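You operate a simulated robot arm through the tools that you are given. There is no shell and no other tool.

You run a simulated robot arm. Do the job below in one go: nothing can be reset, and whatever is moved stays where it is left.

## Task
Change the marker from red ink to blue; line the rod in its rest.
Fine: red cup back in its empty well, blue cup in the holder, clamp shut, marker up to the clamp and back.

Only the result counts: the job must be done as asked and must still hold three seconds after the hand-in. Knocking over, shifting, dropping, spilling or breaking anything else fails it.

## Robot
A 6-joint arm with a two-finger parallel gripper, fixed in place. Base frame: the origin is on the floor under the middle of its stand, x ahead of it, y to its left, z up. Readings come in m, rad, newtons and seconds.
It reaches about 1.066 m from its shoulder. Its first joint turns from -2.897 to 2.897 rad. Payload 3.91 kg.
The tool frame sits at the grasp point between the pads (the TCP): z along the fingers, y along the line on which they close. The tips reach 0.03 m beyond it. Largest opening 0.11 m; finger width 0.02, thickness 0.01; the body of the gripper, 0.048 by 0.112 m, starts 0.055 m behind the TCP.
Orientation is that of the tool frame in the base frame, as a unit quaternion [x, y, z, w]. With the fingers straight down and closing along the base's y, the tool's x points along the base's -x, its y along +y and its z along -z.

## Interface
- The arm moves only by the tool apply_moves. Its argument "series" is a list of rows, each a list of 7 numbers: the turn, a rotation vector about the tool's x, y, z in rad, then the shift along the tool's x, y, z in mm, then the closure, from 0 (fully open) to 1 (shut). In form: [[rx, ry, rz, x, y, z, hand], ...]. A call has 1 to 20 rows; each row shifts and turns the commanded pose from where the row before left it, along the tool's axes as they then stand. Each row takes 0.2 s and may step no farther than 0.05 m and 0.15 rad from the row before; otherwise, or with a gripper value out of range, the whole call is refused. Where a pose cannot be reached the arm comes as near as it can. A force on the tool above 60 N (or 10 N above the force at the start of the call, whichever is more), or a blocked arm, ends the call early, and 0.2 s more pass. Each finger travels about 0.153 m/s and halts on what it meets, pressing with about 37 N; the grip force reading is that of the motor and also rises with nothing between the fingers. The clock runs only during rows and for 0.2 s after the last one: add rows that do not move to give the fingers time. It gives the time, the measured TCP pose, the force on the tool (base axes), the opening and the grip force at its end, in the units of the frame above (readings bear some noise), with the torque about the TCP (base axes, N m) and any sound that the robot's microphone picked up, and new pictures: "show" is both (left out), scene, wrist or none.
- Cameras (640 x 400 px; columns grow to the right, rows downward): "scene" is fixed at [0.2189, 0.4983, 1.5482]; the picture's right is [-0.30, -0.95, 0.00], its down [-0.51, 0.16, -0.85] and it looks along [0.81, -0.25, -0.53] (base axes); focal length 252 px, centre (320, 200). "wrist" rides on the gripper at [0.072, 0.017, -0.103] in the tool frame; the picture's right is [-0.23, 0.97, 0.00], its down [-0.76, -0.18, -0.62] and it looks along [-0.61, -0.14, 0.78] (tool axes); focal length 222 px, centre (320, 200). There is no depth. A picture from a camera that has moved, and an enlarged one, comes with that camera's place and axes in the base frame and with its lens.
- zoom(camera, box): a new picture of the part [left, top, right, bottom] of that camera's present view, enlarged. No time passes.
- job_done(): hands the job in; it is judged then, once.

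Places have to be worked out from the pictures, the camera data and where the tool is seen. Open the gripper and draw the arm clear of the work before you hand the job in, unless the task says otherwise.

The tools are called after "Emit:" as a command line: name --pt "numbers of a row" for each row, then --argument value for the rest, lists and objects as JSON in quotes. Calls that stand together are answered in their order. apply_moves: Moves the arm, as the interface text tells. Its arguments: {"type":"object","properties":{"series":{"type":"array","items":{"type":"array","items":{"type":"number"}}},"show":{"type":"string","enum":["both","scene","wrist","none"]}},"required":["series"]} The other tools are called the same way: zoom (camera, box) takes an enlarged picture of a part of a camera's view; job_done () hands the job in.

At the start:

```text
t: 0.0
eef_pos: [0.4068, 0.3761, 1.416]
tool_rot: [0.001, 1.0, 0.0, 0.002]
force: [0.8, 0.0, -0.3]
torque: [0.05, 0.04, -0.02]
grip_width: 0.1097
grip_force: 0.0
```

scene: 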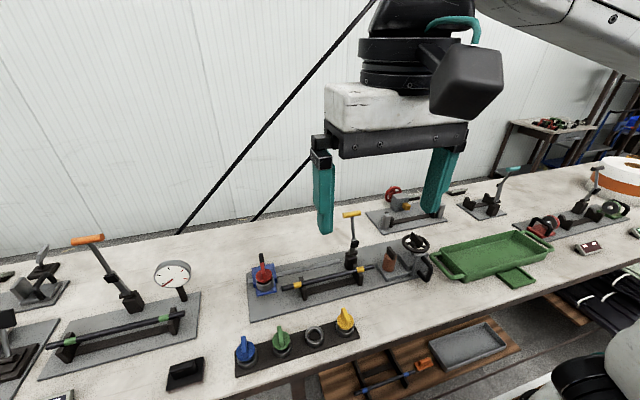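
wrist: 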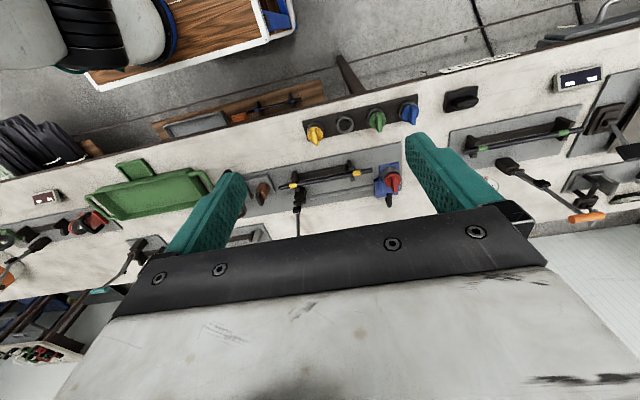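

The pictures show a bench with an ink-cup rack (blue, green, empty, yellow), and a station with a red cup in a holder, a rod in a rest and a lever clamp. I zoom in on both views to understand the parts.

Emit:
zoom --camera "scene" --box '[220, 190, 460, 380]'

Emit:
zoom --camera "wrist" --box '[220, 70, 460, 230]'

Emit:
zoom --camera "scene" --box '[240, 200, 380, 320]'

```text
2.11 times, centred on (340, 285) of scene
camera zoom: at [0.2189, 0.4983, 1.5482], right [-0.3, -0.95, 0.0], down [-0.51, 0.16, -0.85], along [0.81, -0.25, -0.53], focal length 531 px, centre (278, 21)
```

zoom: 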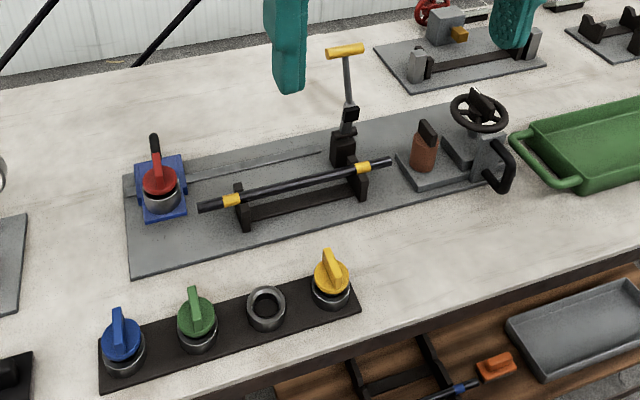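

```text
2.50 times, centred on (340, 150) of wrist
camera zoom: at [0.3329, 0.3933, 1.5201], right [0.23, 0.97, 0.0], down [0.76, -0.18, 0.63], along [0.61, -0.14, -0.78], focal length 555 px, centre (270, 325)
```

zoom: 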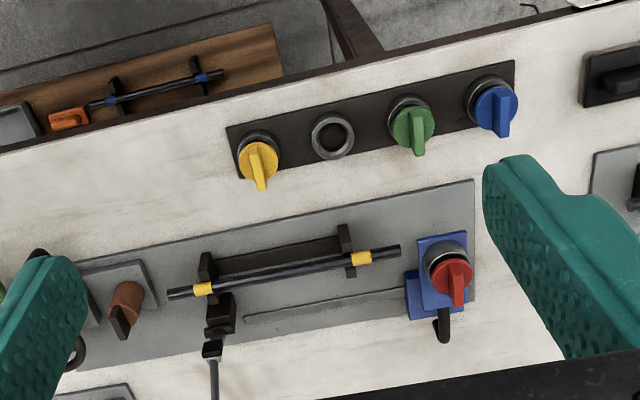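

```text
3.33 times, centred on (310, 260) of scene
camera zoom: at [0.2189, 0.4983, 1.5482], right [-0.3, -0.95, 0.0], down [-0.51, 0.16, -0.85], along [0.81, -0.25, -0.53], focal length 841 px, centre (353, 0)
```

zoom: 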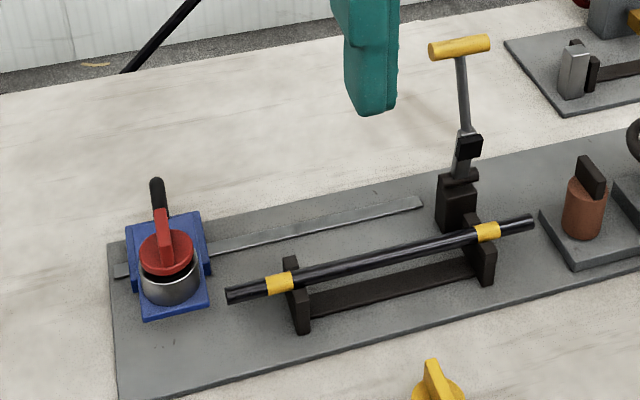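

The rack's empty well is roughly at (0.54, 0.41, 0.965) and the rod roughly at z 1.0, running almost along y. I lower the hand about 20 cm in free air to triangulate better.

Emit:
apply_moves --pt "0 0 0 0 0 40 0" --pt "0 0 0 0 0 40 0" --pt "0 0 0 0 0 40 0" --pt "0 0 0 0 0 40 0" --pt "0 0 0 0 0 0 0"

```text
t: 1.2
eef_pos: [0.4063, 0.3763, 1.2569]
tool_rot: [0.0, 1.0, 0.001, 0.002]
force: [0.1, -0.3, -0.3]
torque: [-0.01, 0.0, -0.01]
grip_width: 0.1099
grip_force: 0.1
camera wrist: at [0.3321, 0.3927, 1.3611], right [0.23, 0.97, 0.0], down [0.76, -0.18, 0.63], along [0.61, -0.14, -0.78], focal length 222 px, centre (320, 200)
```

scene: 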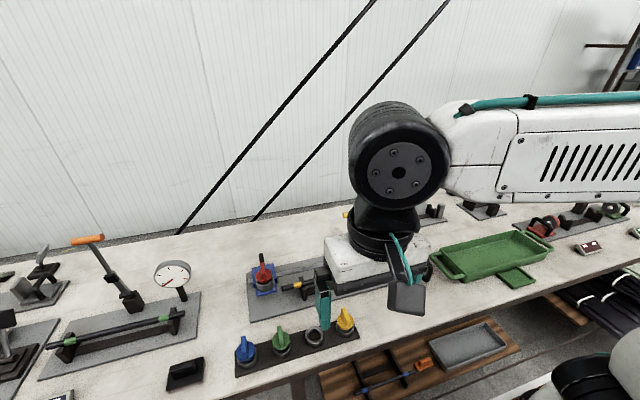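
wrist: 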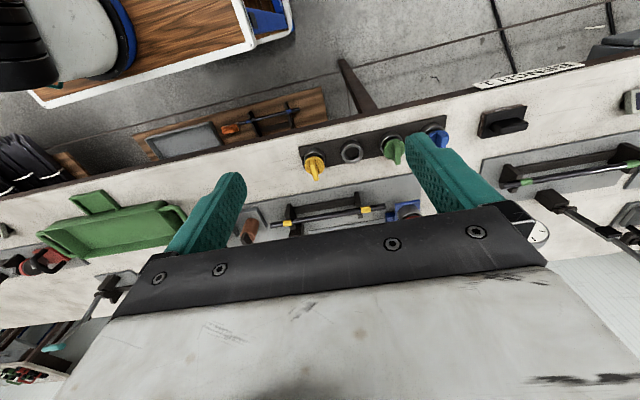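

The rack cups and station are visible from lower down. I now move forward (+x) at the same height to see the station from closer above.

Emit:
apply_moves --pt "0 0 0 -45 0 0 0" --pt "0 0 0 -45 0 0 0" --pt "0 0 0 -45 0 0 0" --pt "0 0 0 -45 0 0 0" --pt "0 0 0 0 0 0 0" --show "wrist"

Emit:
zoom --camera "wrist" --box '[200, 0, 480, 200]'

```text
t: 2.4
eef_pos: [0.5904, 0.3774, 1.258]
tool_rot: [0.0, 1.0, 0.001, 0.002]
force: [-0.3, 0.3, 0.5]
torque: [0.01, 0.01, 0.01]
grip_width: 0.1102
grip_force: 0.2
camera wrist: at [0.516, 0.394, 1.361], right [0.23, 0.97, 0.0], down [0.76, -0.18, 0.63], along [0.61, -0.14, -0.78], focal length 222 px, centre (320, 200)
```

wrist: 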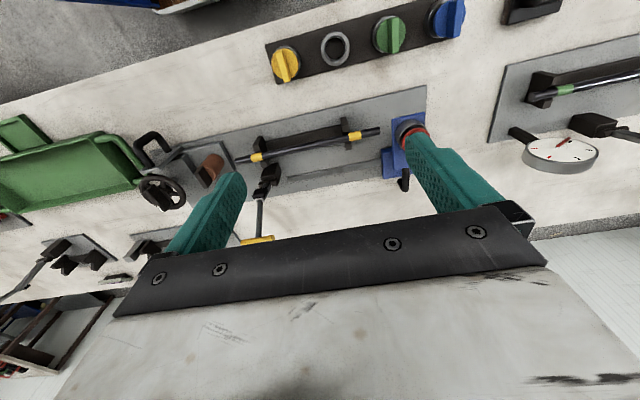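

```text
2.00 times, centred on (340, 100) of wrist
camera zoom: at [0.516, 0.394, 1.361], right [0.23, 0.97, 0.0], down [0.76, -0.18, 0.63], along [0.61, -0.14, -0.78], focal length 444 px, centre (280, 400)
```

zoom: 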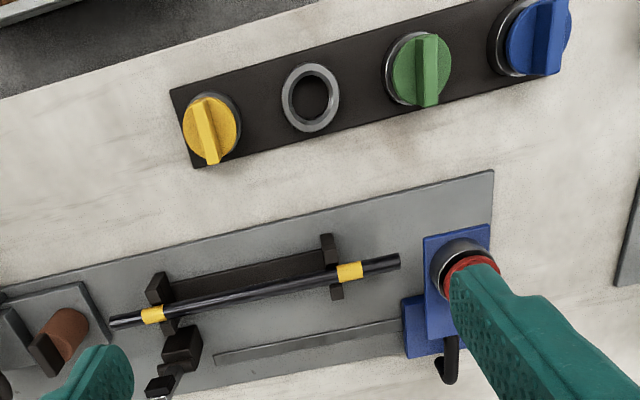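

The empty well comes out near (0.553, 0.410) with the ring top at z ≈ 0.95. I move to above the rack and lower, still about 10 cm above the cups, for a closer look at the caps.

Emit:
apply_moves --pt "0 0 0 10 18 33 0" --pt "0 0 0 10 18 33 0" --pt "0 0 0 10 18 33 0" --pt "0 0 0 10 18 33 0" --pt "0 0 0 0 0 0 0"

Emit:
zoom --camera "wrist" --box '[200, 0, 480, 200]'

Emit:
zoom --camera "scene" --box '[220, 240, 380, 380]'

```text
t: 3.6
eef_pos: [0.5464, 0.4476, 1.1244]
tool_rot: [0.001, 1.0, 0.001, 0.002]
force: [1.4, 0.1, -0.9]
torque: [-0.01, 0.01, 0.0]
grip_width: 0.1102
grip_force: 0.1
camera wrist: at [0.4735, 0.465, 1.227], right [0.23, 0.97, 0.0], down [0.76, -0.18, 0.63], along [0.61, -0.14, -0.78], focal length 222 px, centre (320, 200)
```

scene: 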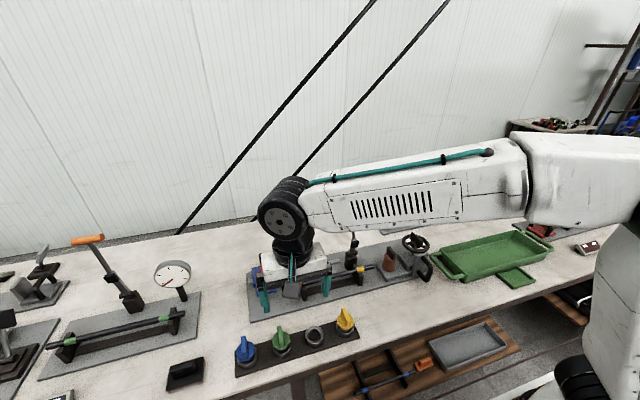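
wrist: 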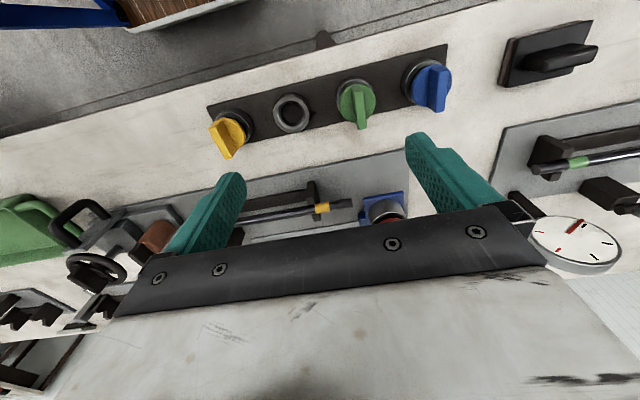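

```text
2.00 times, centred on (340, 100) of wrist
camera zoom: at [0.4735, 0.465, 1.227], right [0.23, 0.97, 0.0], down [0.76, -0.18, 0.63], along [0.61, -0.14, -0.78], focal length 444 px, centre (280, 400)
```

zoom: 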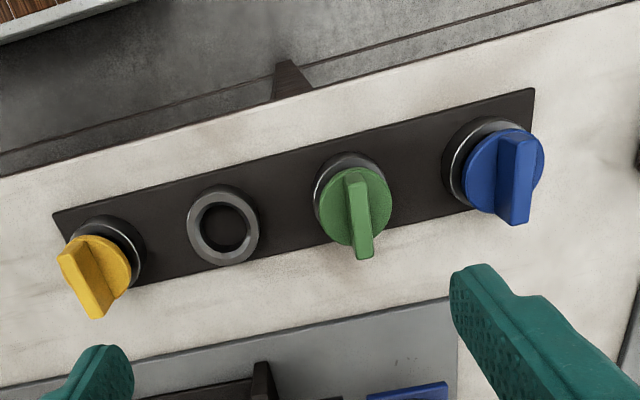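

```text
2.86 times, centred on (300, 310) of scene
camera zoom: at [0.2189, 0.4983, 1.5482], right [-0.3, -0.95, 0.0], down [-0.51, 0.16, -0.85], along [0.81, -0.25, -0.53], focal length 720 px, centre (377, -114)
```

zoom: 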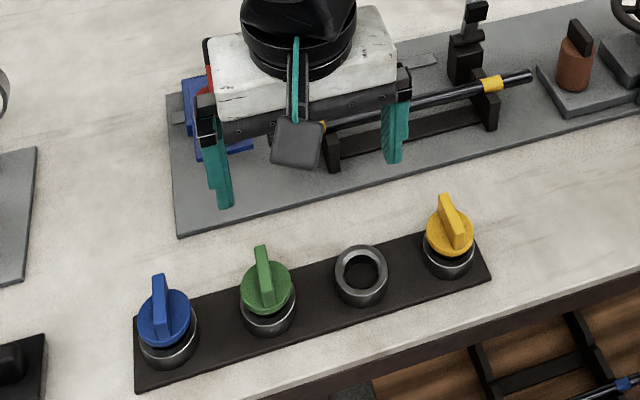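

The rack runs along base y: blue ≈ (0.548, 0.562), green ≈ 0.489, empty ≈ 0.411, yellow ≈ 0.335, and the cups carry a fin on top, pointing roughly along x. I zoom tightly on the blue cap in both cameras to get the fin's shape and height.

Emit:
zoom --camera "scene" --box '[225, 320, 305, 375]'

Emit:
zoom --camera "wrist" --box '[380, 40, 480, 120]'

```text
7.27 times, centred on (265, 348) of scene
camera zoom: at [0.2189, 0.4983, 1.5482], right [-0.3, -0.95, 0.0], down [-0.51, 0.16, -0.85], along [0.81, -0.25, -0.53], focal length 1834 px, centre (720, -873)
```

zoom: 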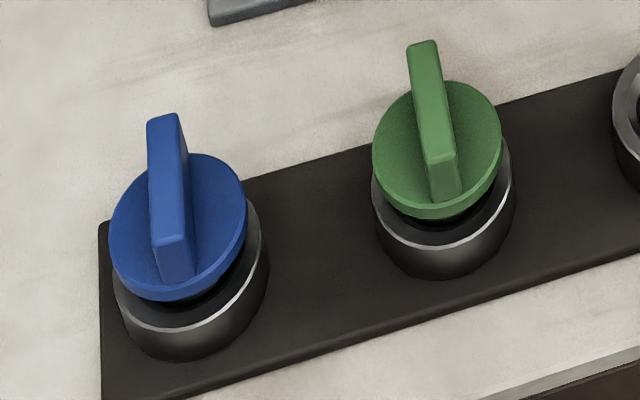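

```text
5.00 times, centred on (430, 80) of wrist
camera zoom: at [0.4735, 0.465, 1.227], right [0.23, 0.97, 0.0], down [0.76, -0.18, 0.63], along [0.61, -0.14, -0.78], focal length 1111 px, centre (-230, 800)
```

zoom: 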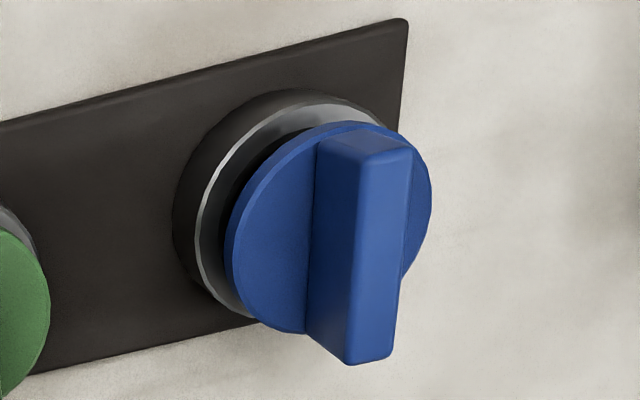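

The blue fin is about 42 mm long, 10 mm thick, 15 mm tall, along x, centred near (0.554, 0.568) with its top at z ≈ 0.99. Next I rise a little and go over the marker holder to measure the red cup, the slide and its handle.

Emit:
apply_moves --pt "0 0 0 0 0 -35 0" --pt "0 0 0 0 0 -25 0" --pt "0 0 0 -30 12 0 0" --pt "0 0 0 -30 12 0 0" --pt "0 0 0 -30 12 0 0" --pt "0 0 0 0 0 0 0"

Emit:
zoom --camera "wrist" --box '[200, 0, 480, 210]'

```text
t: 5.0
eef_pos: [0.6369, 0.4839, 1.186]
tool_rot: [0.0, 1.0, 0.001, 0.003]
force: [-0.3, -0.3, 0.6]
torque: [-0.01, 0.01, -0.01]
grip_width: 0.1096
grip_force: 0.0
camera wrist: at [0.5623, 0.5011, 1.2893], right [0.23, 0.97, 0.0], down [0.76, -0.18, 0.63], along [0.61, -0.14, -0.78], focal length 222 px, centre (320, 200)
```

scene: 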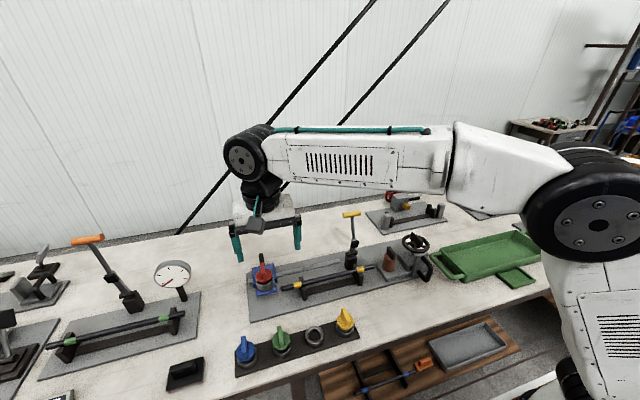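
wrist: 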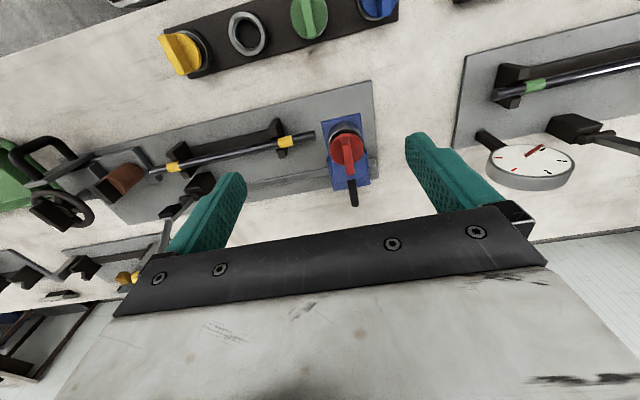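

```text
1.90 times, centred on (340, 105) of wrist
camera zoom: at [0.5623, 0.5011, 1.2893], right [0.23, 0.97, 0.0], down [0.76, -0.18, 0.63], along [0.61, -0.14, -0.78], focal length 423 px, centre (282, 381)
```

zoom: 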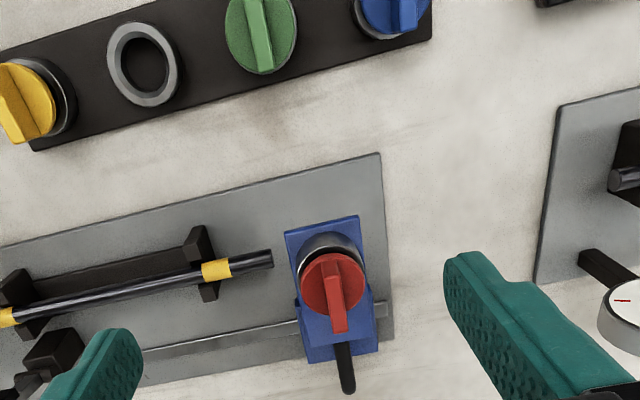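

Emit:
zoom --camera "wrist" --box '[300, 100, 400, 220]'

Emit:
zoom --camera "scene" --box '[235, 245, 335, 315]'

Emit:
zoom --camera "scene" --box '[310, 200, 410, 300]'

Emit:
zoom --camera "wrist" --box '[140, 100, 300, 240]'

```text
3.33 times, centred on (350, 160) of wrist
camera zoom: at [0.5623, 0.5011, 1.2893], right [0.23, 0.97, 0.0], down [0.76, -0.18, 0.63], along [0.61, -0.14, -0.78], focal length 740 px, centre (220, 333)
```

zoom: 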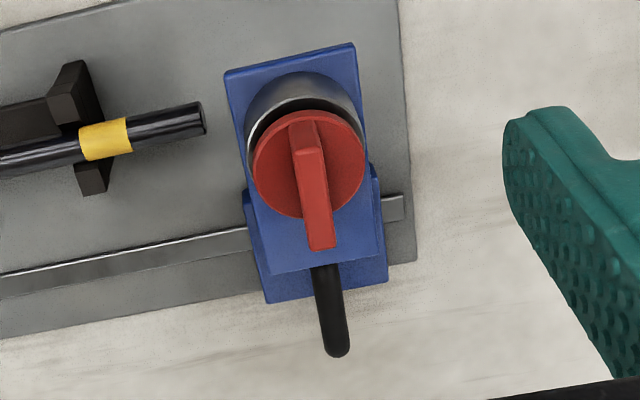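

```text
5.71 times, centred on (285, 280) of scene
camera zoom: at [0.2189, 0.4983, 1.5482], right [-0.3, -0.95, 0.0], down [-0.51, 0.16, -0.85], along [0.81, -0.25, -0.53], focal length 1441 px, centre (520, -257)
```

zoom: 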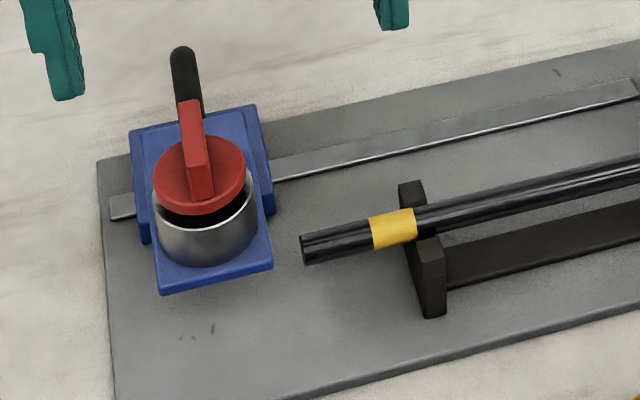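

```text
4.00 times, centred on (360, 250) of scene
camera zoom: at [0.2189, 0.4983, 1.5482], right [-0.3, -0.95, 0.0], down [-0.51, 0.16, -0.85], along [0.81, -0.25, -0.53], focal length 1009 px, centre (160, 0)
```

zoom: 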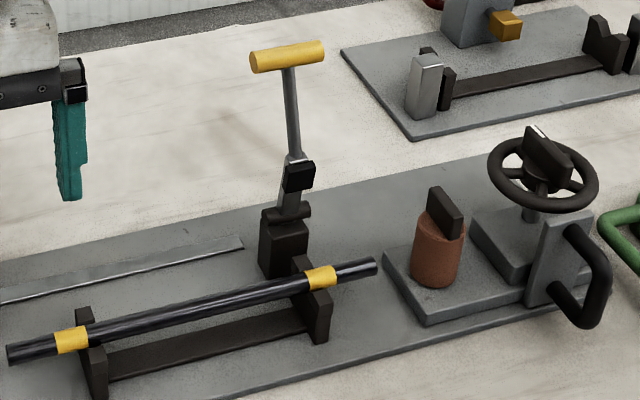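

```text
2.86 times, centred on (220, 170) of wrist
camera zoom: at [0.5623, 0.5011, 1.2893], right [0.23, 0.97, 0.0], down [0.76, -0.18, 0.63], along [0.61, -0.14, -0.78], focal length 635 px, centre (606, 286)
```

zoom: 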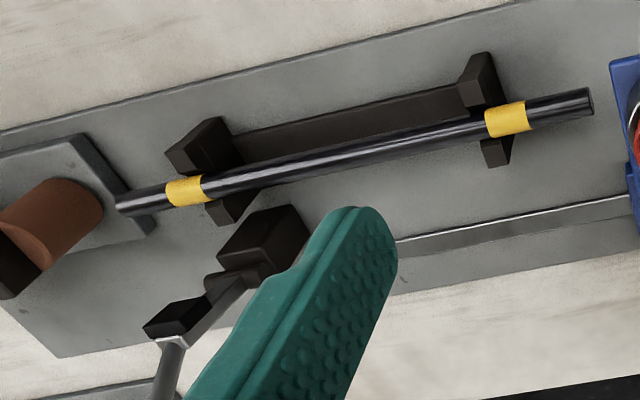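

The marker is a blue carriage on a rail along y with a black upright handle behind it, and the clamp lever hinges about y so it should swing toward −x onto the rod. I zoom in tighter on the red cap to get its fin position.

Emit:
zoom --camera "scene" --box '[245, 248, 295, 298]'

Emit:
zoom --camera "wrist" --box '[310, 105, 390, 215]'

```text
8.00 times, centred on (270, 273) of scene
camera zoom: at [0.2189, 0.4983, 1.5482], right [-0.3, -0.95, 0.0], down [-0.51, 0.16, -0.85], along [0.81, -0.25, -0.53], focal length 2018 px, centre (720, -384)
```

zoom: 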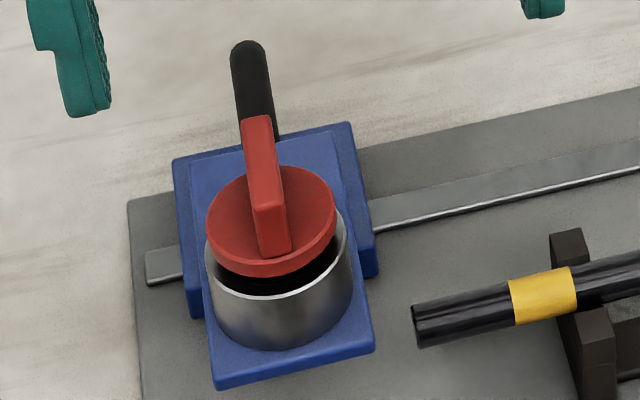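

```text
3.64 times, centred on (350, 160) of wrist
camera zoom: at [0.5623, 0.5011, 1.2893], right [0.23, 0.97, 0.0], down [0.76, -0.18, 0.63], along [0.61, -0.14, -0.78], focal length 808 px, centre (211, 346)
```

zoom: 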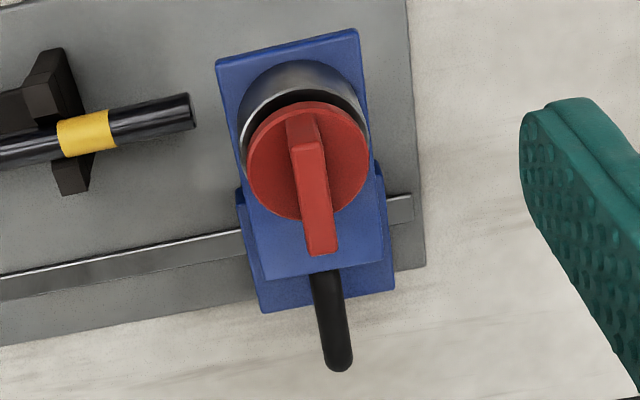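

The red fin measures x 0.670–0.710, y ≈ 0.504, top z ≈ 1.066. I move over it at a height still clear of it and narrow the opening to about 45 mm.

Emit:
apply_moves --pt "0 0 0 -27 10 0 0.6" --pt "0 0 0 -26 10 0 0.6" --pt "0 0 0 0 0 25 0.6" --pt "0 0 0 0 0 25 0.6" --pt "0 0 0 0 0 0 0.6"

Emit:
zoom --camera "wrist" --box '[240, 100, 400, 220]'

Emit:
zoom --camera "scene" --box '[220, 220, 320, 300]'

```text
t: 6.2
eef_pos: [0.6925, 0.5043, 1.1338]
tool_rot: [0.0, 1.0, 0.001, 0.001]
force: [0.8, 0.2, -0.2]
torque: [0.0, 0.01, -0.02]
grip_width: 0.0438
grip_force: 0.1
camera wrist: at [0.6182, 0.5209, 1.2371], right [0.23, 0.97, 0.0], down [0.76, -0.18, 0.63], along [0.61, -0.14, -0.78], focal length 222 px, centre (320, 200)
```

scene: 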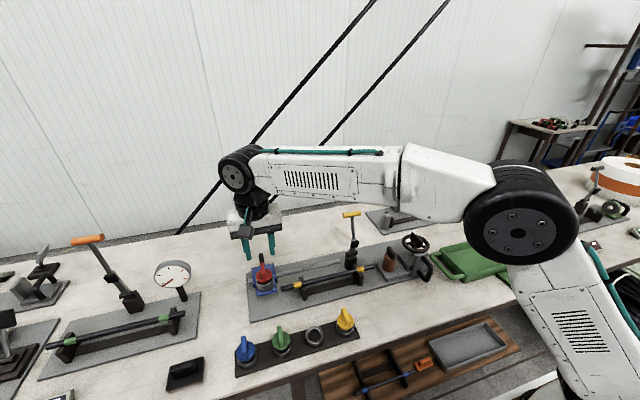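
wrist: 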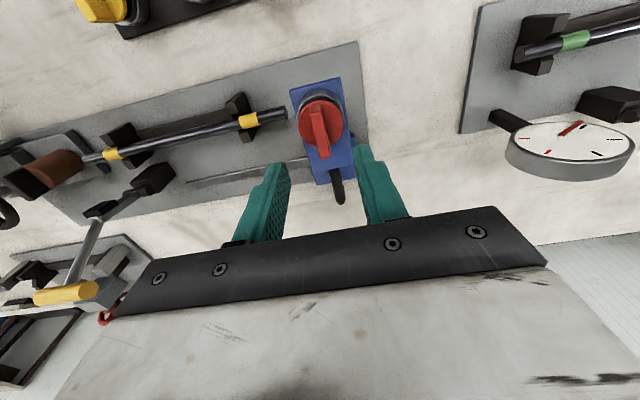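

```text
3.33 times, centred on (320, 160) of wrist
camera zoom: at [0.6182, 0.5209, 1.2371], right [0.23, 0.97, 0.0], down [0.76, -0.18, 0.63], along [0.61, -0.14, -0.78], focal length 740 px, centre (320, 333)
```

zoom: 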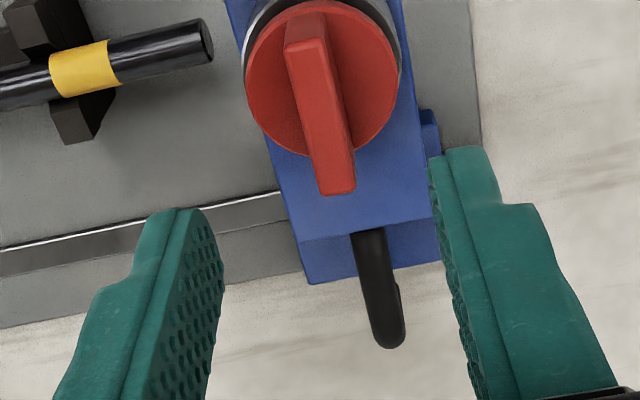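

```text
5.00 times, centred on (270, 260) of scene
camera zoom: at [0.2189, 0.4983, 1.5482], right [-0.3, -0.95, 0.0], down [-0.51, 0.16, -0.85], along [0.81, -0.25, -0.53], focal length 1261 px, centre (570, -100)
```

zoom: 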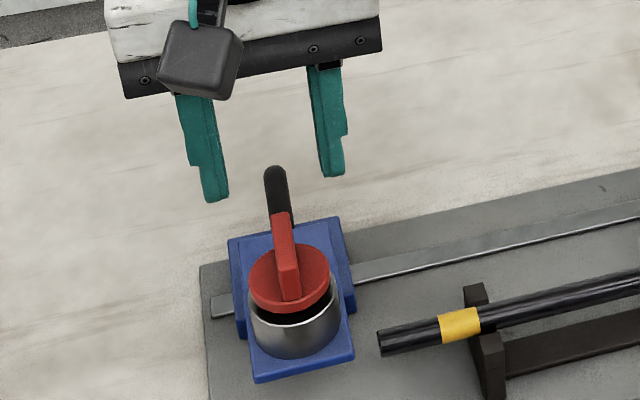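

The fin centre reads (0.689, 0.505) here too, matching the hand within 3 mm. I shift 3 mm back in x and descend 50 mm so the tips straddle the fin just above the cap.

Emit:
apply_moves --pt "0 0 0 3 0 15 0.6" --pt "0 0 0 0 0 15 0.6" --pt "0 0 0 0 0 12 0.6" --pt "0 0 0 0 0 7 0.6" --pt "0 0 0 0 0 0 0.6"

Emit:
zoom --camera "wrist" --box '[240, 100, 400, 220]'

Emit:
zoom --camera "scene" --box '[230, 240, 310, 300]'

```text
t: 7.4
eef_pos: [0.6881, 0.5044, 1.0835]
tool_rot: [0.0, 1.0, 0.001, 0.001]
force: [-0.2, 0.7, 0.6]
torque: [-0.04, -0.02, 0.01]
grip_width: 0.0444
grip_force: 0.0
camera wrist: at [0.6141, 0.5215, 1.1891], right [0.23, 0.97, 0.0], down [0.76, -0.18, 0.63], along [0.61, -0.14, -0.78], focal length 222 px, centre (320, 200)
```

scene: 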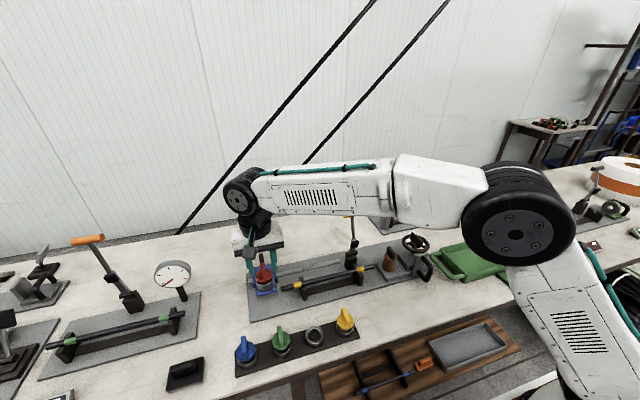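
wrist: 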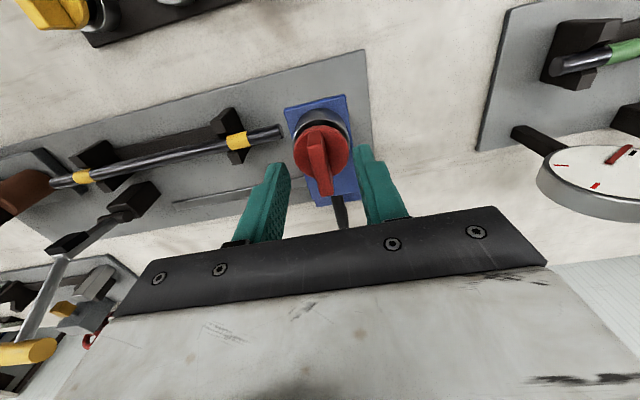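

```text
3.33 times, centred on (320, 160) of wrist
camera zoom: at [0.6141, 0.5215, 1.1891], right [0.23, 0.97, 0.0], down [0.76, -0.18, 0.63], along [0.61, -0.14, -0.78], focal length 740 px, centre (320, 333)
```

zoom: 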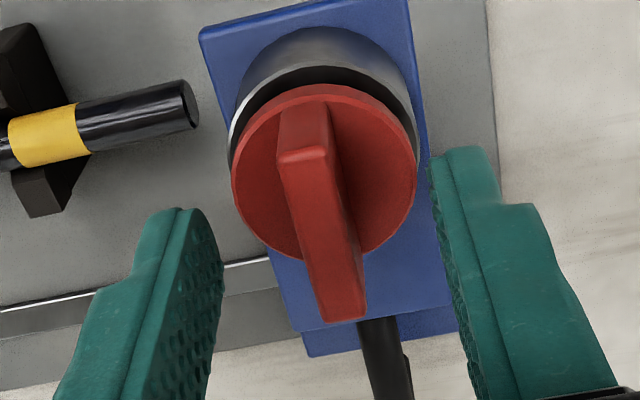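

```text
6.67 times, centred on (270, 270) of scene
camera zoom: at [0.2189, 0.4983, 1.5482], right [-0.3, -0.95, 0.0], down [-0.51, 0.16, -0.85], along [0.81, -0.25, -0.53], focal length 1681 px, centre (653, -267)
```

zoom: 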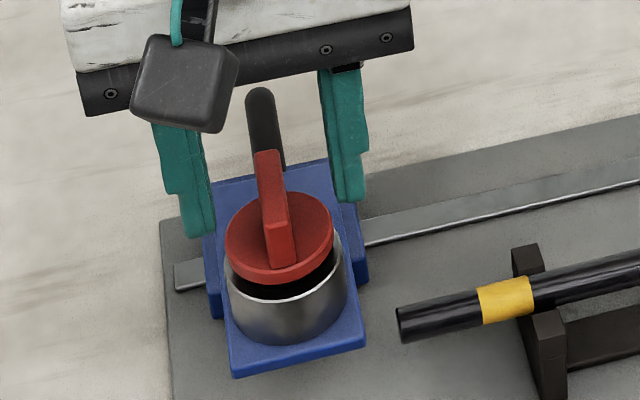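

The fin lies centred between the fingers, tips about 5 mm above the cap. I go 2.5 mm lower and close on the fin.

Emit:
apply_moves --pt "0 0 0 0 0 2.5 0.6" --pt "0 0 0 0 0 0 1" --pt "0 0 0 0 0 0 1" --pt "0 0 0 0 0 0 1" --show "wrist"

Emit:
zoom --camera "wrist" --box '[240, 100, 400, 220]'

Emit:
zoom --camera "scene" --box '[230, 240, 310, 300]'

```text
t: 8.4
eef_pos: [0.6879, 0.5047, 1.0835]
tool_rot: [0.0, 1.0, -0.001, 0.003]
force: [0.7, 0.1, 0.2]
torque: [0.0, -0.01, -0.01]
grip_width: 0.0088
grip_force: 36.6
camera wrist: at [0.6139, 0.5213, 1.1869], right [0.23, 0.97, 0.0], down [0.76, -0.18, 0.63], along [0.61, -0.14, -0.78], focal length 222 px, centre (320, 200)
```

wrist: 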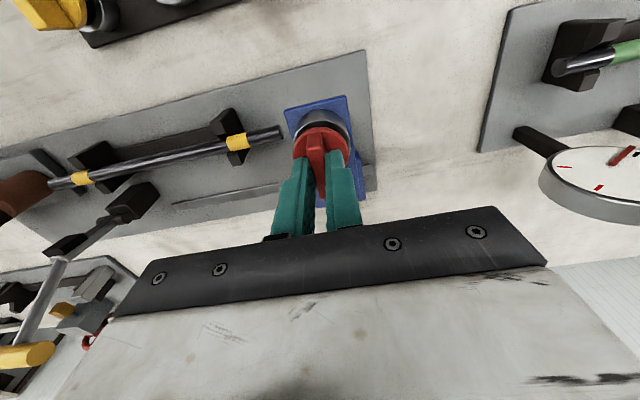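

```text
3.33 times, centred on (320, 160) of wrist
camera zoom: at [0.6139, 0.5213, 1.1869], right [0.23, 0.97, 0.0], down [0.76, -0.18, 0.63], along [0.61, -0.14, -0.78], focal length 740 px, centre (320, 333)
```

zoom: 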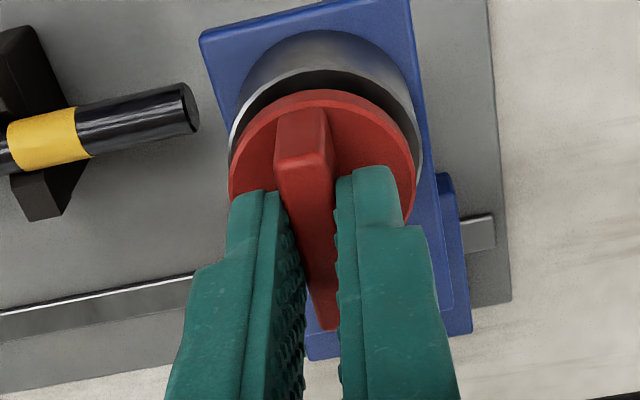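

```text
6.67 times, centred on (270, 270) of scene
camera zoom: at [0.2189, 0.4983, 1.5482], right [-0.3, -0.95, 0.0], down [-0.51, 0.16, -0.85], along [0.81, -0.25, -0.53], focal length 1681 px, centre (653, -267)
```

zoom: 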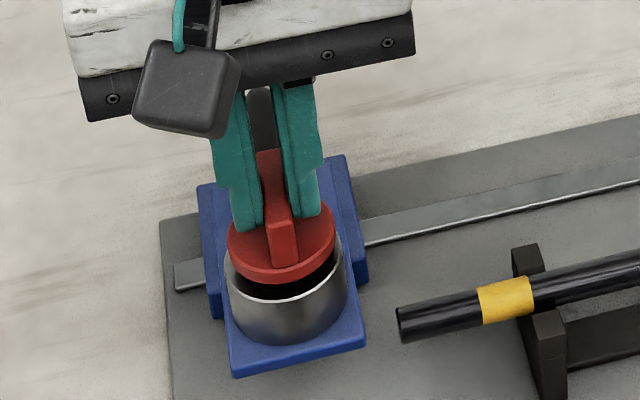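

The fin is held (8.8 mm, 37 N). I lift gently by 10 mm and check whether the cup comes free and what force it takes.

Emit:
apply_moves --pt "0 0 0 0 0 -3 1" --pt "0 0 0 0 0 -3 1" --pt "0 0 0 0 0 -4 1" --pt "0 0 0 0 0 0 1" --show "wrist"

Emit:
zoom --camera "scene" --box '[230, 240, 310, 300]'

```text
t: 9.4
eef_pos: [0.6877, 0.5041, 1.0933]
tool_rot: [0.0, 1.0, 0.0, 0.001]
force: [-0.8, -0.3, 0.6]
torque: [0.01, 0.0, 0.02]
grip_width: 0.0089
grip_force: 37.2
camera wrist: at [0.6137, 0.5215, 1.1967], right [0.23, 0.97, 0.0], down [0.76, -0.18, 0.63], along [0.61, -0.14, -0.78], focal length 222 px, centre (320, 200)
```

wrist: 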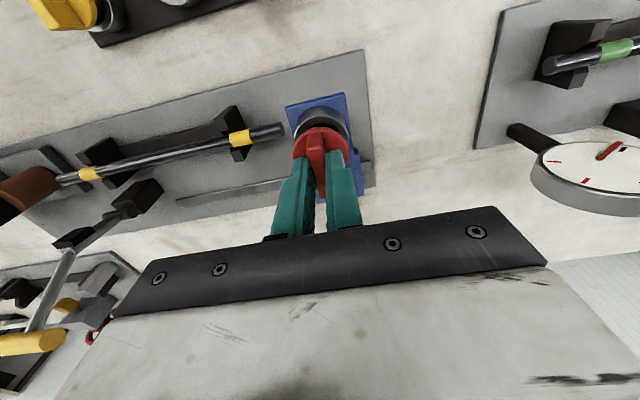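

```text
6.67 times, centred on (270, 270) of scene
camera zoom: at [0.2189, 0.4983, 1.5482], right [-0.3, -0.95, 0.0], down [-0.51, 0.16, -0.85], along [0.81, -0.25, -0.53], focal length 1681 px, centre (653, -267)
```

zoom: 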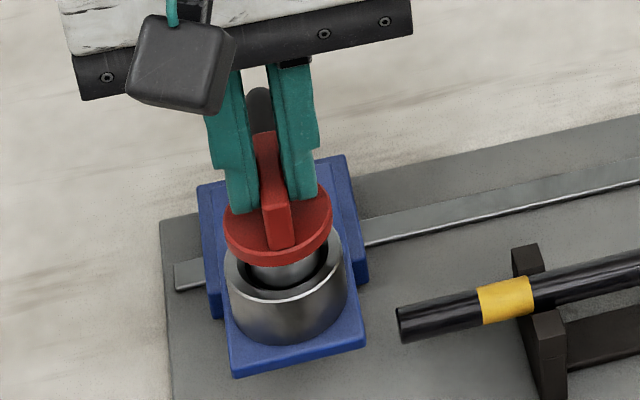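

The red cup slides out freely with no load. I lift 50 mm more to clear the holder and look at the cup's full length.

Emit:
apply_moves --pt "0 0 0 0 0 -10 1" --pt "0 0 0 0 0 -15 1" --pt "0 0 0 0 0 -15 1" --pt "0 0 0 0 0 -15 1" --pt "0 0 0 0 0 0 1"

Emit:
zoom --camera "scene" --box '[230, 220, 320, 300]'

Emit:
zoom --camera "wrist" --box '[240, 90, 400, 210]'

```text
t: 10.6
eef_pos: [0.6881, 0.5037, 1.149]
tool_rot: [0.0, 1.0, 0.0, 0.002]
force: [-0.4, 0.9, 0.0]
torque: [-0.02, 0.02, -0.01]
grip_width: 0.0089
grip_force: 37.1
camera wrist: at [0.6138, 0.521, 1.2526], right [0.23, 0.97, 0.0], down [0.76, -0.18, 0.63], along [0.61, -0.14, -0.78], focal length 222 px, centre (320, 200)
```

scene: 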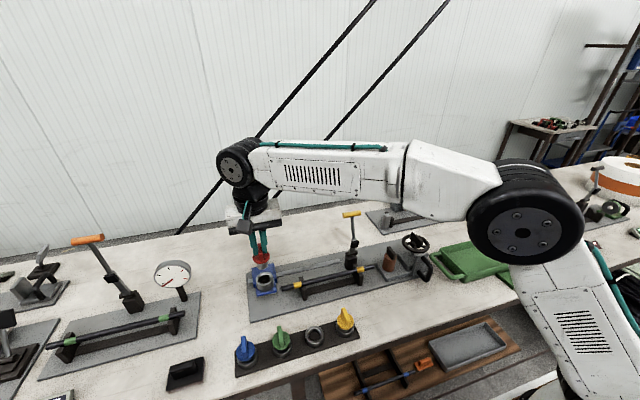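
wrist: 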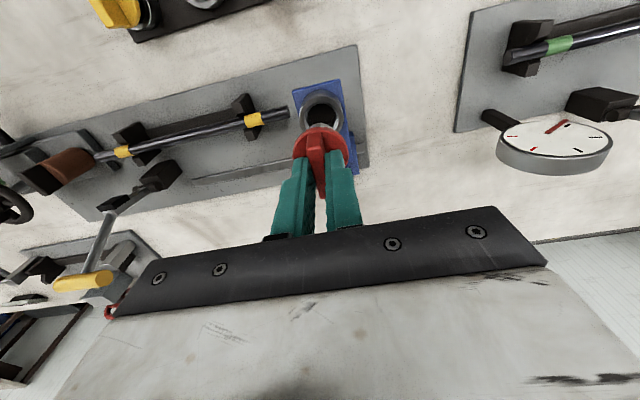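

```text
5.00 times, centred on (275, 260) of scene
camera zoom: at [0.2189, 0.4983, 1.5482], right [-0.3, -0.95, 0.0], down [-0.51, 0.16, -0.85], along [0.81, -0.25, -0.53], focal length 1261 px, centre (545, -100)
```

zoom: 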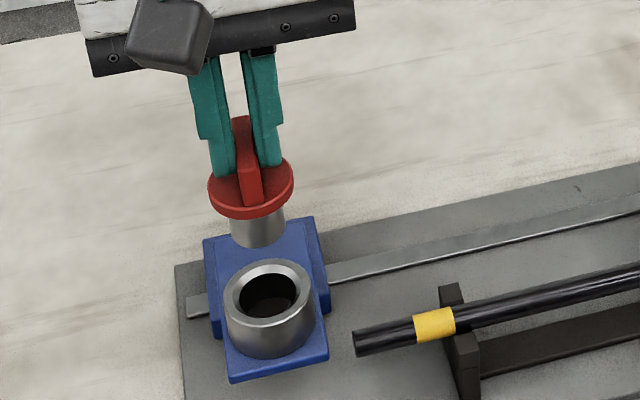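

```text
3.33 times, centred on (320, 150) of wrist
camera zoom: at [0.6138, 0.521, 1.2526], right [0.23, 0.97, 0.0], down [0.76, -0.18, 0.63], along [0.61, -0.14, -0.78], focal length 740 px, centre (320, 367)
```

zoom: 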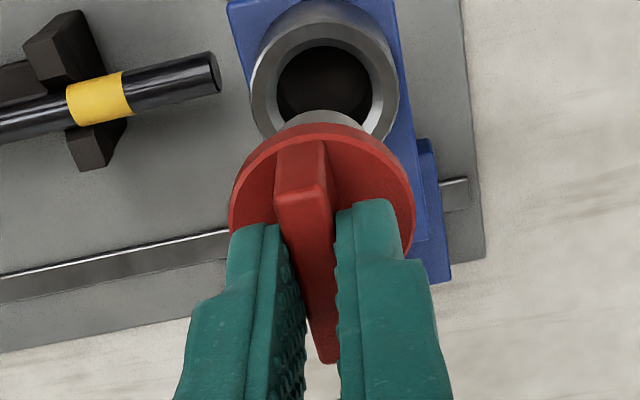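

The cup has a straight body (~26 mm) below a 41 mm cap, and the holder bore has a chamfer. I carry it at this height to above the empty well near (0.551, 0.411).

Emit:
apply_moves --pt "0 0 0 20 -13 0 1" --pt "0 0 0 29 -20 0 1" --pt "0 0 0 29 -20 0 1" --pt "0 0 0 29 -20 0 1" --pt "0 0 0 20 -13 0 1" --pt "0 0 0 10 -7 0 1" --pt "0 0 0 0 0 0 1"

Emit:
zoom --camera "wrist" --box '[240, 90, 400, 210]'

Emit:
zoom --camera "wrist" --box '[240, 30, 400, 150]'

Emit:
zoom --camera "scene" --box '[280, 260, 370, 350]'

```text
t: 12.2
eef_pos: [0.5471, 0.4096, 1.1478]
tool_rot: [0.0, 1.0, 0.001, 0.002]
force: [-0.2, -0.1, -1.2]
torque: [-0.02, -0.01, 0.05]
grip_width: 0.0088
grip_force: 37.0
camera wrist: at [0.4745, 0.4282, 1.2514], right [0.23, 0.97, 0.0], down [0.76, -0.18, 0.63], along [0.61, -0.14, -0.78], focal length 222 px, centre (320, 200)
```

scene: 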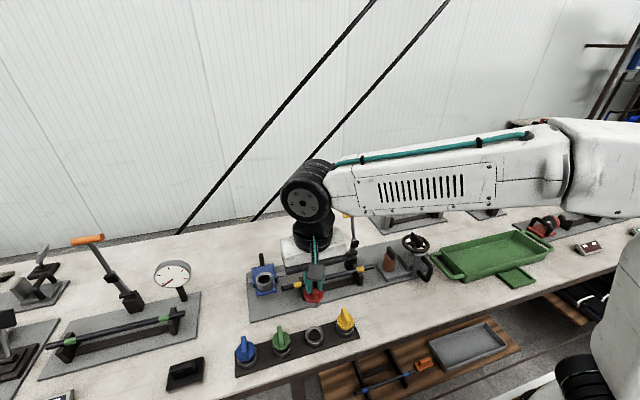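
wrist: 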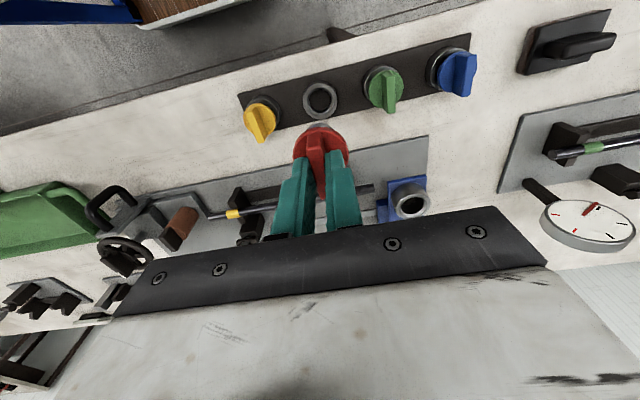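

```text
3.33 times, centred on (320, 150) of wrist
camera zoom: at [0.4745, 0.4282, 1.2514], right [0.23, 0.97, 0.0], down [0.76, -0.18, 0.63], along [0.61, -0.14, -0.78], focal length 740 px, centre (320, 367)
```

zoom: 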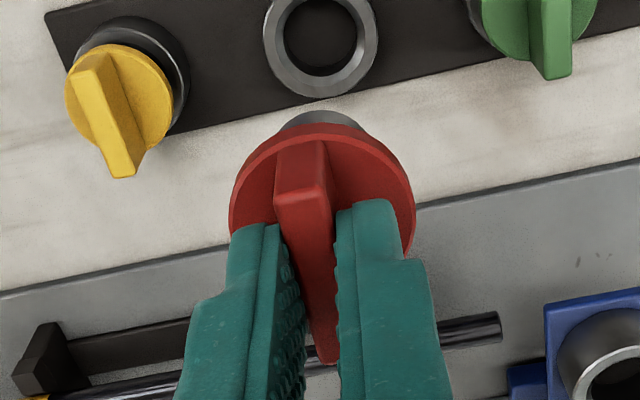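

```text
3.33 times, centred on (320, 90) of wrist
camera zoom: at [0.4745, 0.4282, 1.2514], right [0.23, 0.97, 0.0], down [0.76, -0.18, 0.63], along [0.61, -0.14, -0.78], focal length 740 px, centre (320, 567)
```

zoom: 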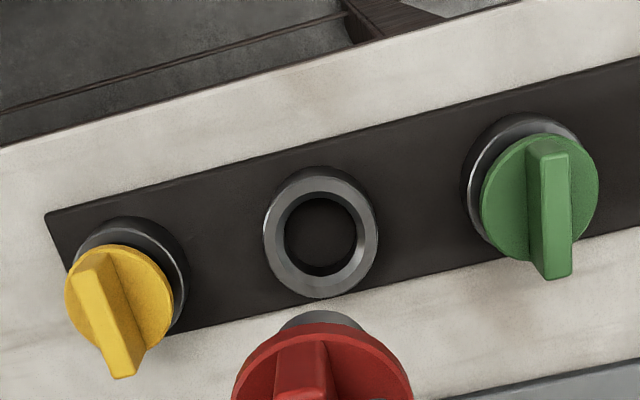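

```text
4.44 times, centred on (325, 305) of scene
camera zoom: at [0.2189, 0.4983, 1.5482], right [-0.3, -0.95, 0.0], down [-0.51, 0.16, -0.85], along [0.81, -0.25, -0.53], focal length 1121 px, centre (298, -267)
```

zoom: 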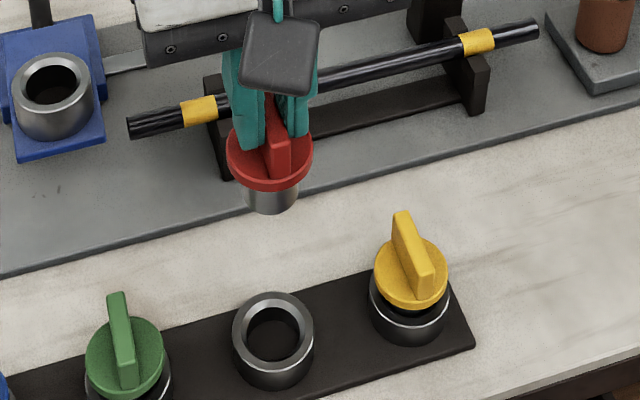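

The ring and the earlier holder view give a direct comparison: I need about +8 mm x, −3 mm y, and the seat should be ≈147 mm below the present height. I go 82 mm down with that shift to reproduce the reference view of the holder.

Emit:
apply_moves --pt "0 0 0 -4 -1.5 20 1" --pt "0 0 0 -4 -1.5 25 1" --pt "0 0 0 0 0 22 1" --pt "0 0 0 0 0 15 1" --pt "0 0 0 0 0 0 1"

Emit:
zoom --camera "wrist" --box '[240, 90, 400, 210]'

Emit:
zoom --camera "scene" --box '[270, 280, 360, 360]'

```text
t: 13.4
eef_pos: [0.5589, 0.4078, 1.0655]
tool_rot: [0.0, 1.0, 0.0, 0.002]
force: [0.3, 0.0, -0.1]
torque: [-0.03, 0.0, 0.0]
grip_width: 0.009
grip_force: 37.0
camera wrist: at [0.4857, 0.4257, 1.1698], right [0.23, 0.97, 0.0], down [0.76, -0.18, 0.63], along [0.61, -0.14, -0.78], focal length 222 px, centre (320, 200)
```

scene: 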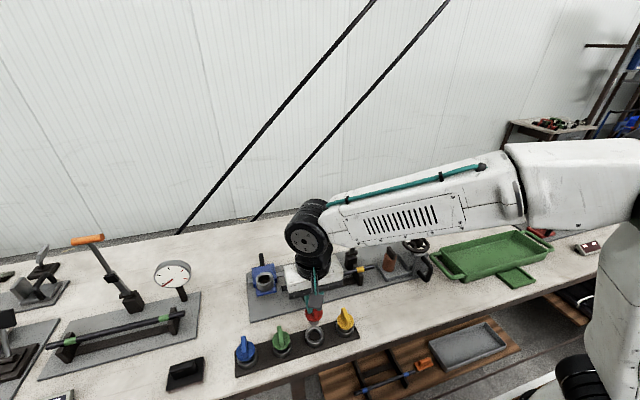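
wrist: 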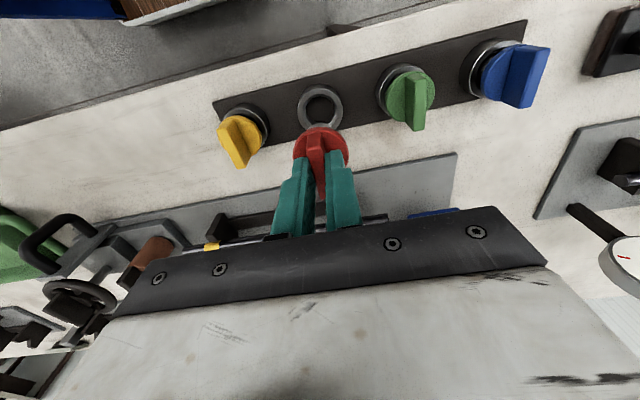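

```text
3.33 times, centred on (320, 150) of wrist
camera zoom: at [0.4857, 0.4257, 1.1698], right [0.23, 0.97, 0.0], down [0.76, -0.18, 0.63], along [0.61, -0.14, -0.78], focal length 740 px, centre (320, 367)
```

zoom: 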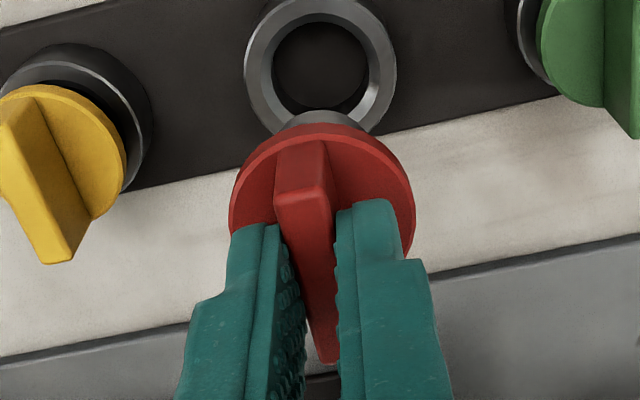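

```text
5.00 times, centred on (315, 320) of scene
camera zoom: at [0.2189, 0.4983, 1.5482], right [-0.3, -0.95, 0.0], down [-0.51, 0.16, -0.85], along [0.81, -0.25, -0.53], focal length 1261 px, centre (345, -400)
```

zoom: 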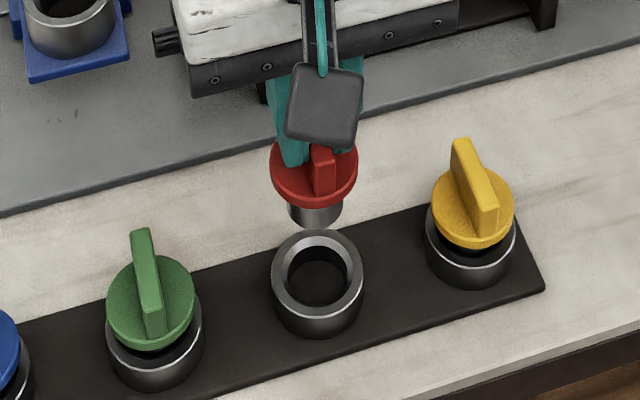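

Comparing with the holder reference, the cup is about 6 mm too far in +x and well aligned in y. I correct this and go down 38 mm, leaving the body's bottom about 12 mm above the ring.

Emit:
apply_moves --pt "0 0 0 3 0.3 8 1" --pt "0 0 0 3 0.3 12 1" --pt "0 0 0 0 0 12 1" --pt "0 0 0 0 0 6 1" --pt "0 0 0 0 0 0 1"

Emit:
zoom --camera "wrist" --box '[260, 80, 380, 170]'

Emit:
zoom --camera "scene" --box '[285, 300, 345, 360]'

```text
t: 14.6
eef_pos: [0.5528, 0.4103, 1.0288]
tool_rot: [0.0, 1.0, 0.0, 0.001]
force: [0.8, 0.4, -1.0]
torque: [0.0, -0.01, -0.02]
grip_width: 0.0092
grip_force: 36.7
camera wrist: at [0.4797, 0.427, 1.1316], right [0.23, 0.97, 0.0], down [0.76, -0.18, 0.63], along [0.61, -0.14, -0.78], focal length 222 px, centre (320, 200)
```

scene: 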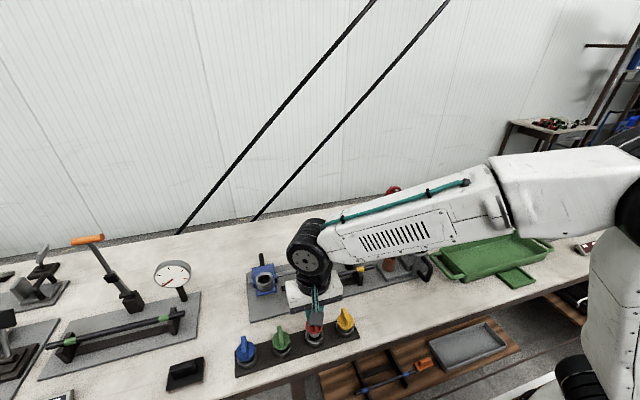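
wrist: 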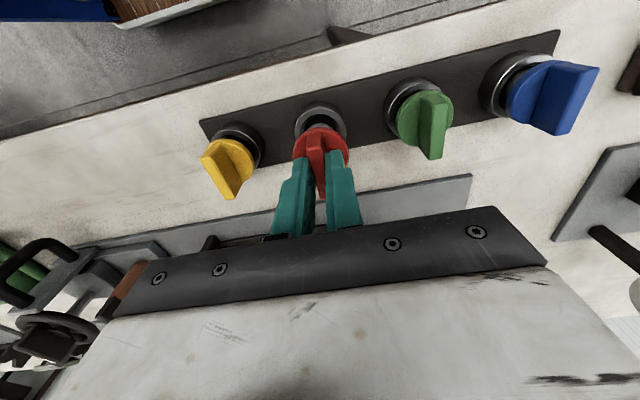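

```text
4.44 times, centred on (320, 125) of wrist
camera zoom: at [0.4797, 0.427, 1.1316], right [0.23, 0.97, 0.0], down [0.76, -0.18, 0.63], along [0.61, -0.14, -0.78], focal length 987 px, centre (320, 533)
```

zoom: 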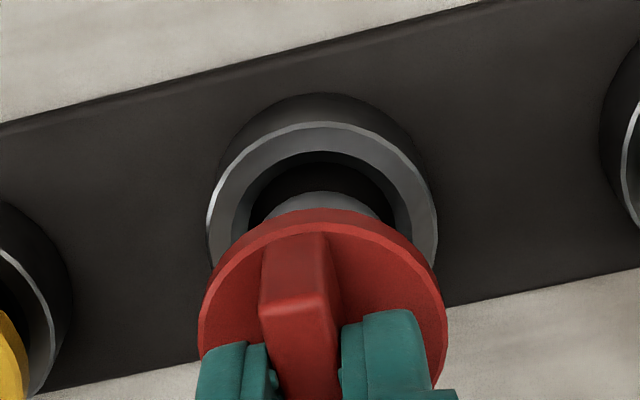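

```text
6.67 times, centred on (315, 330) of scene
camera zoom: at [0.2189, 0.4983, 1.5482], right [-0.3, -0.95, 0.0], down [-0.51, 0.16, -0.85], along [0.81, -0.25, -0.53], focal length 1681 px, centre (353, -667)
```

zoom: 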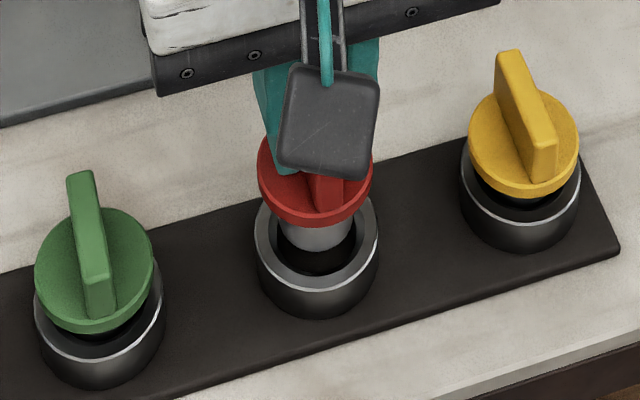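

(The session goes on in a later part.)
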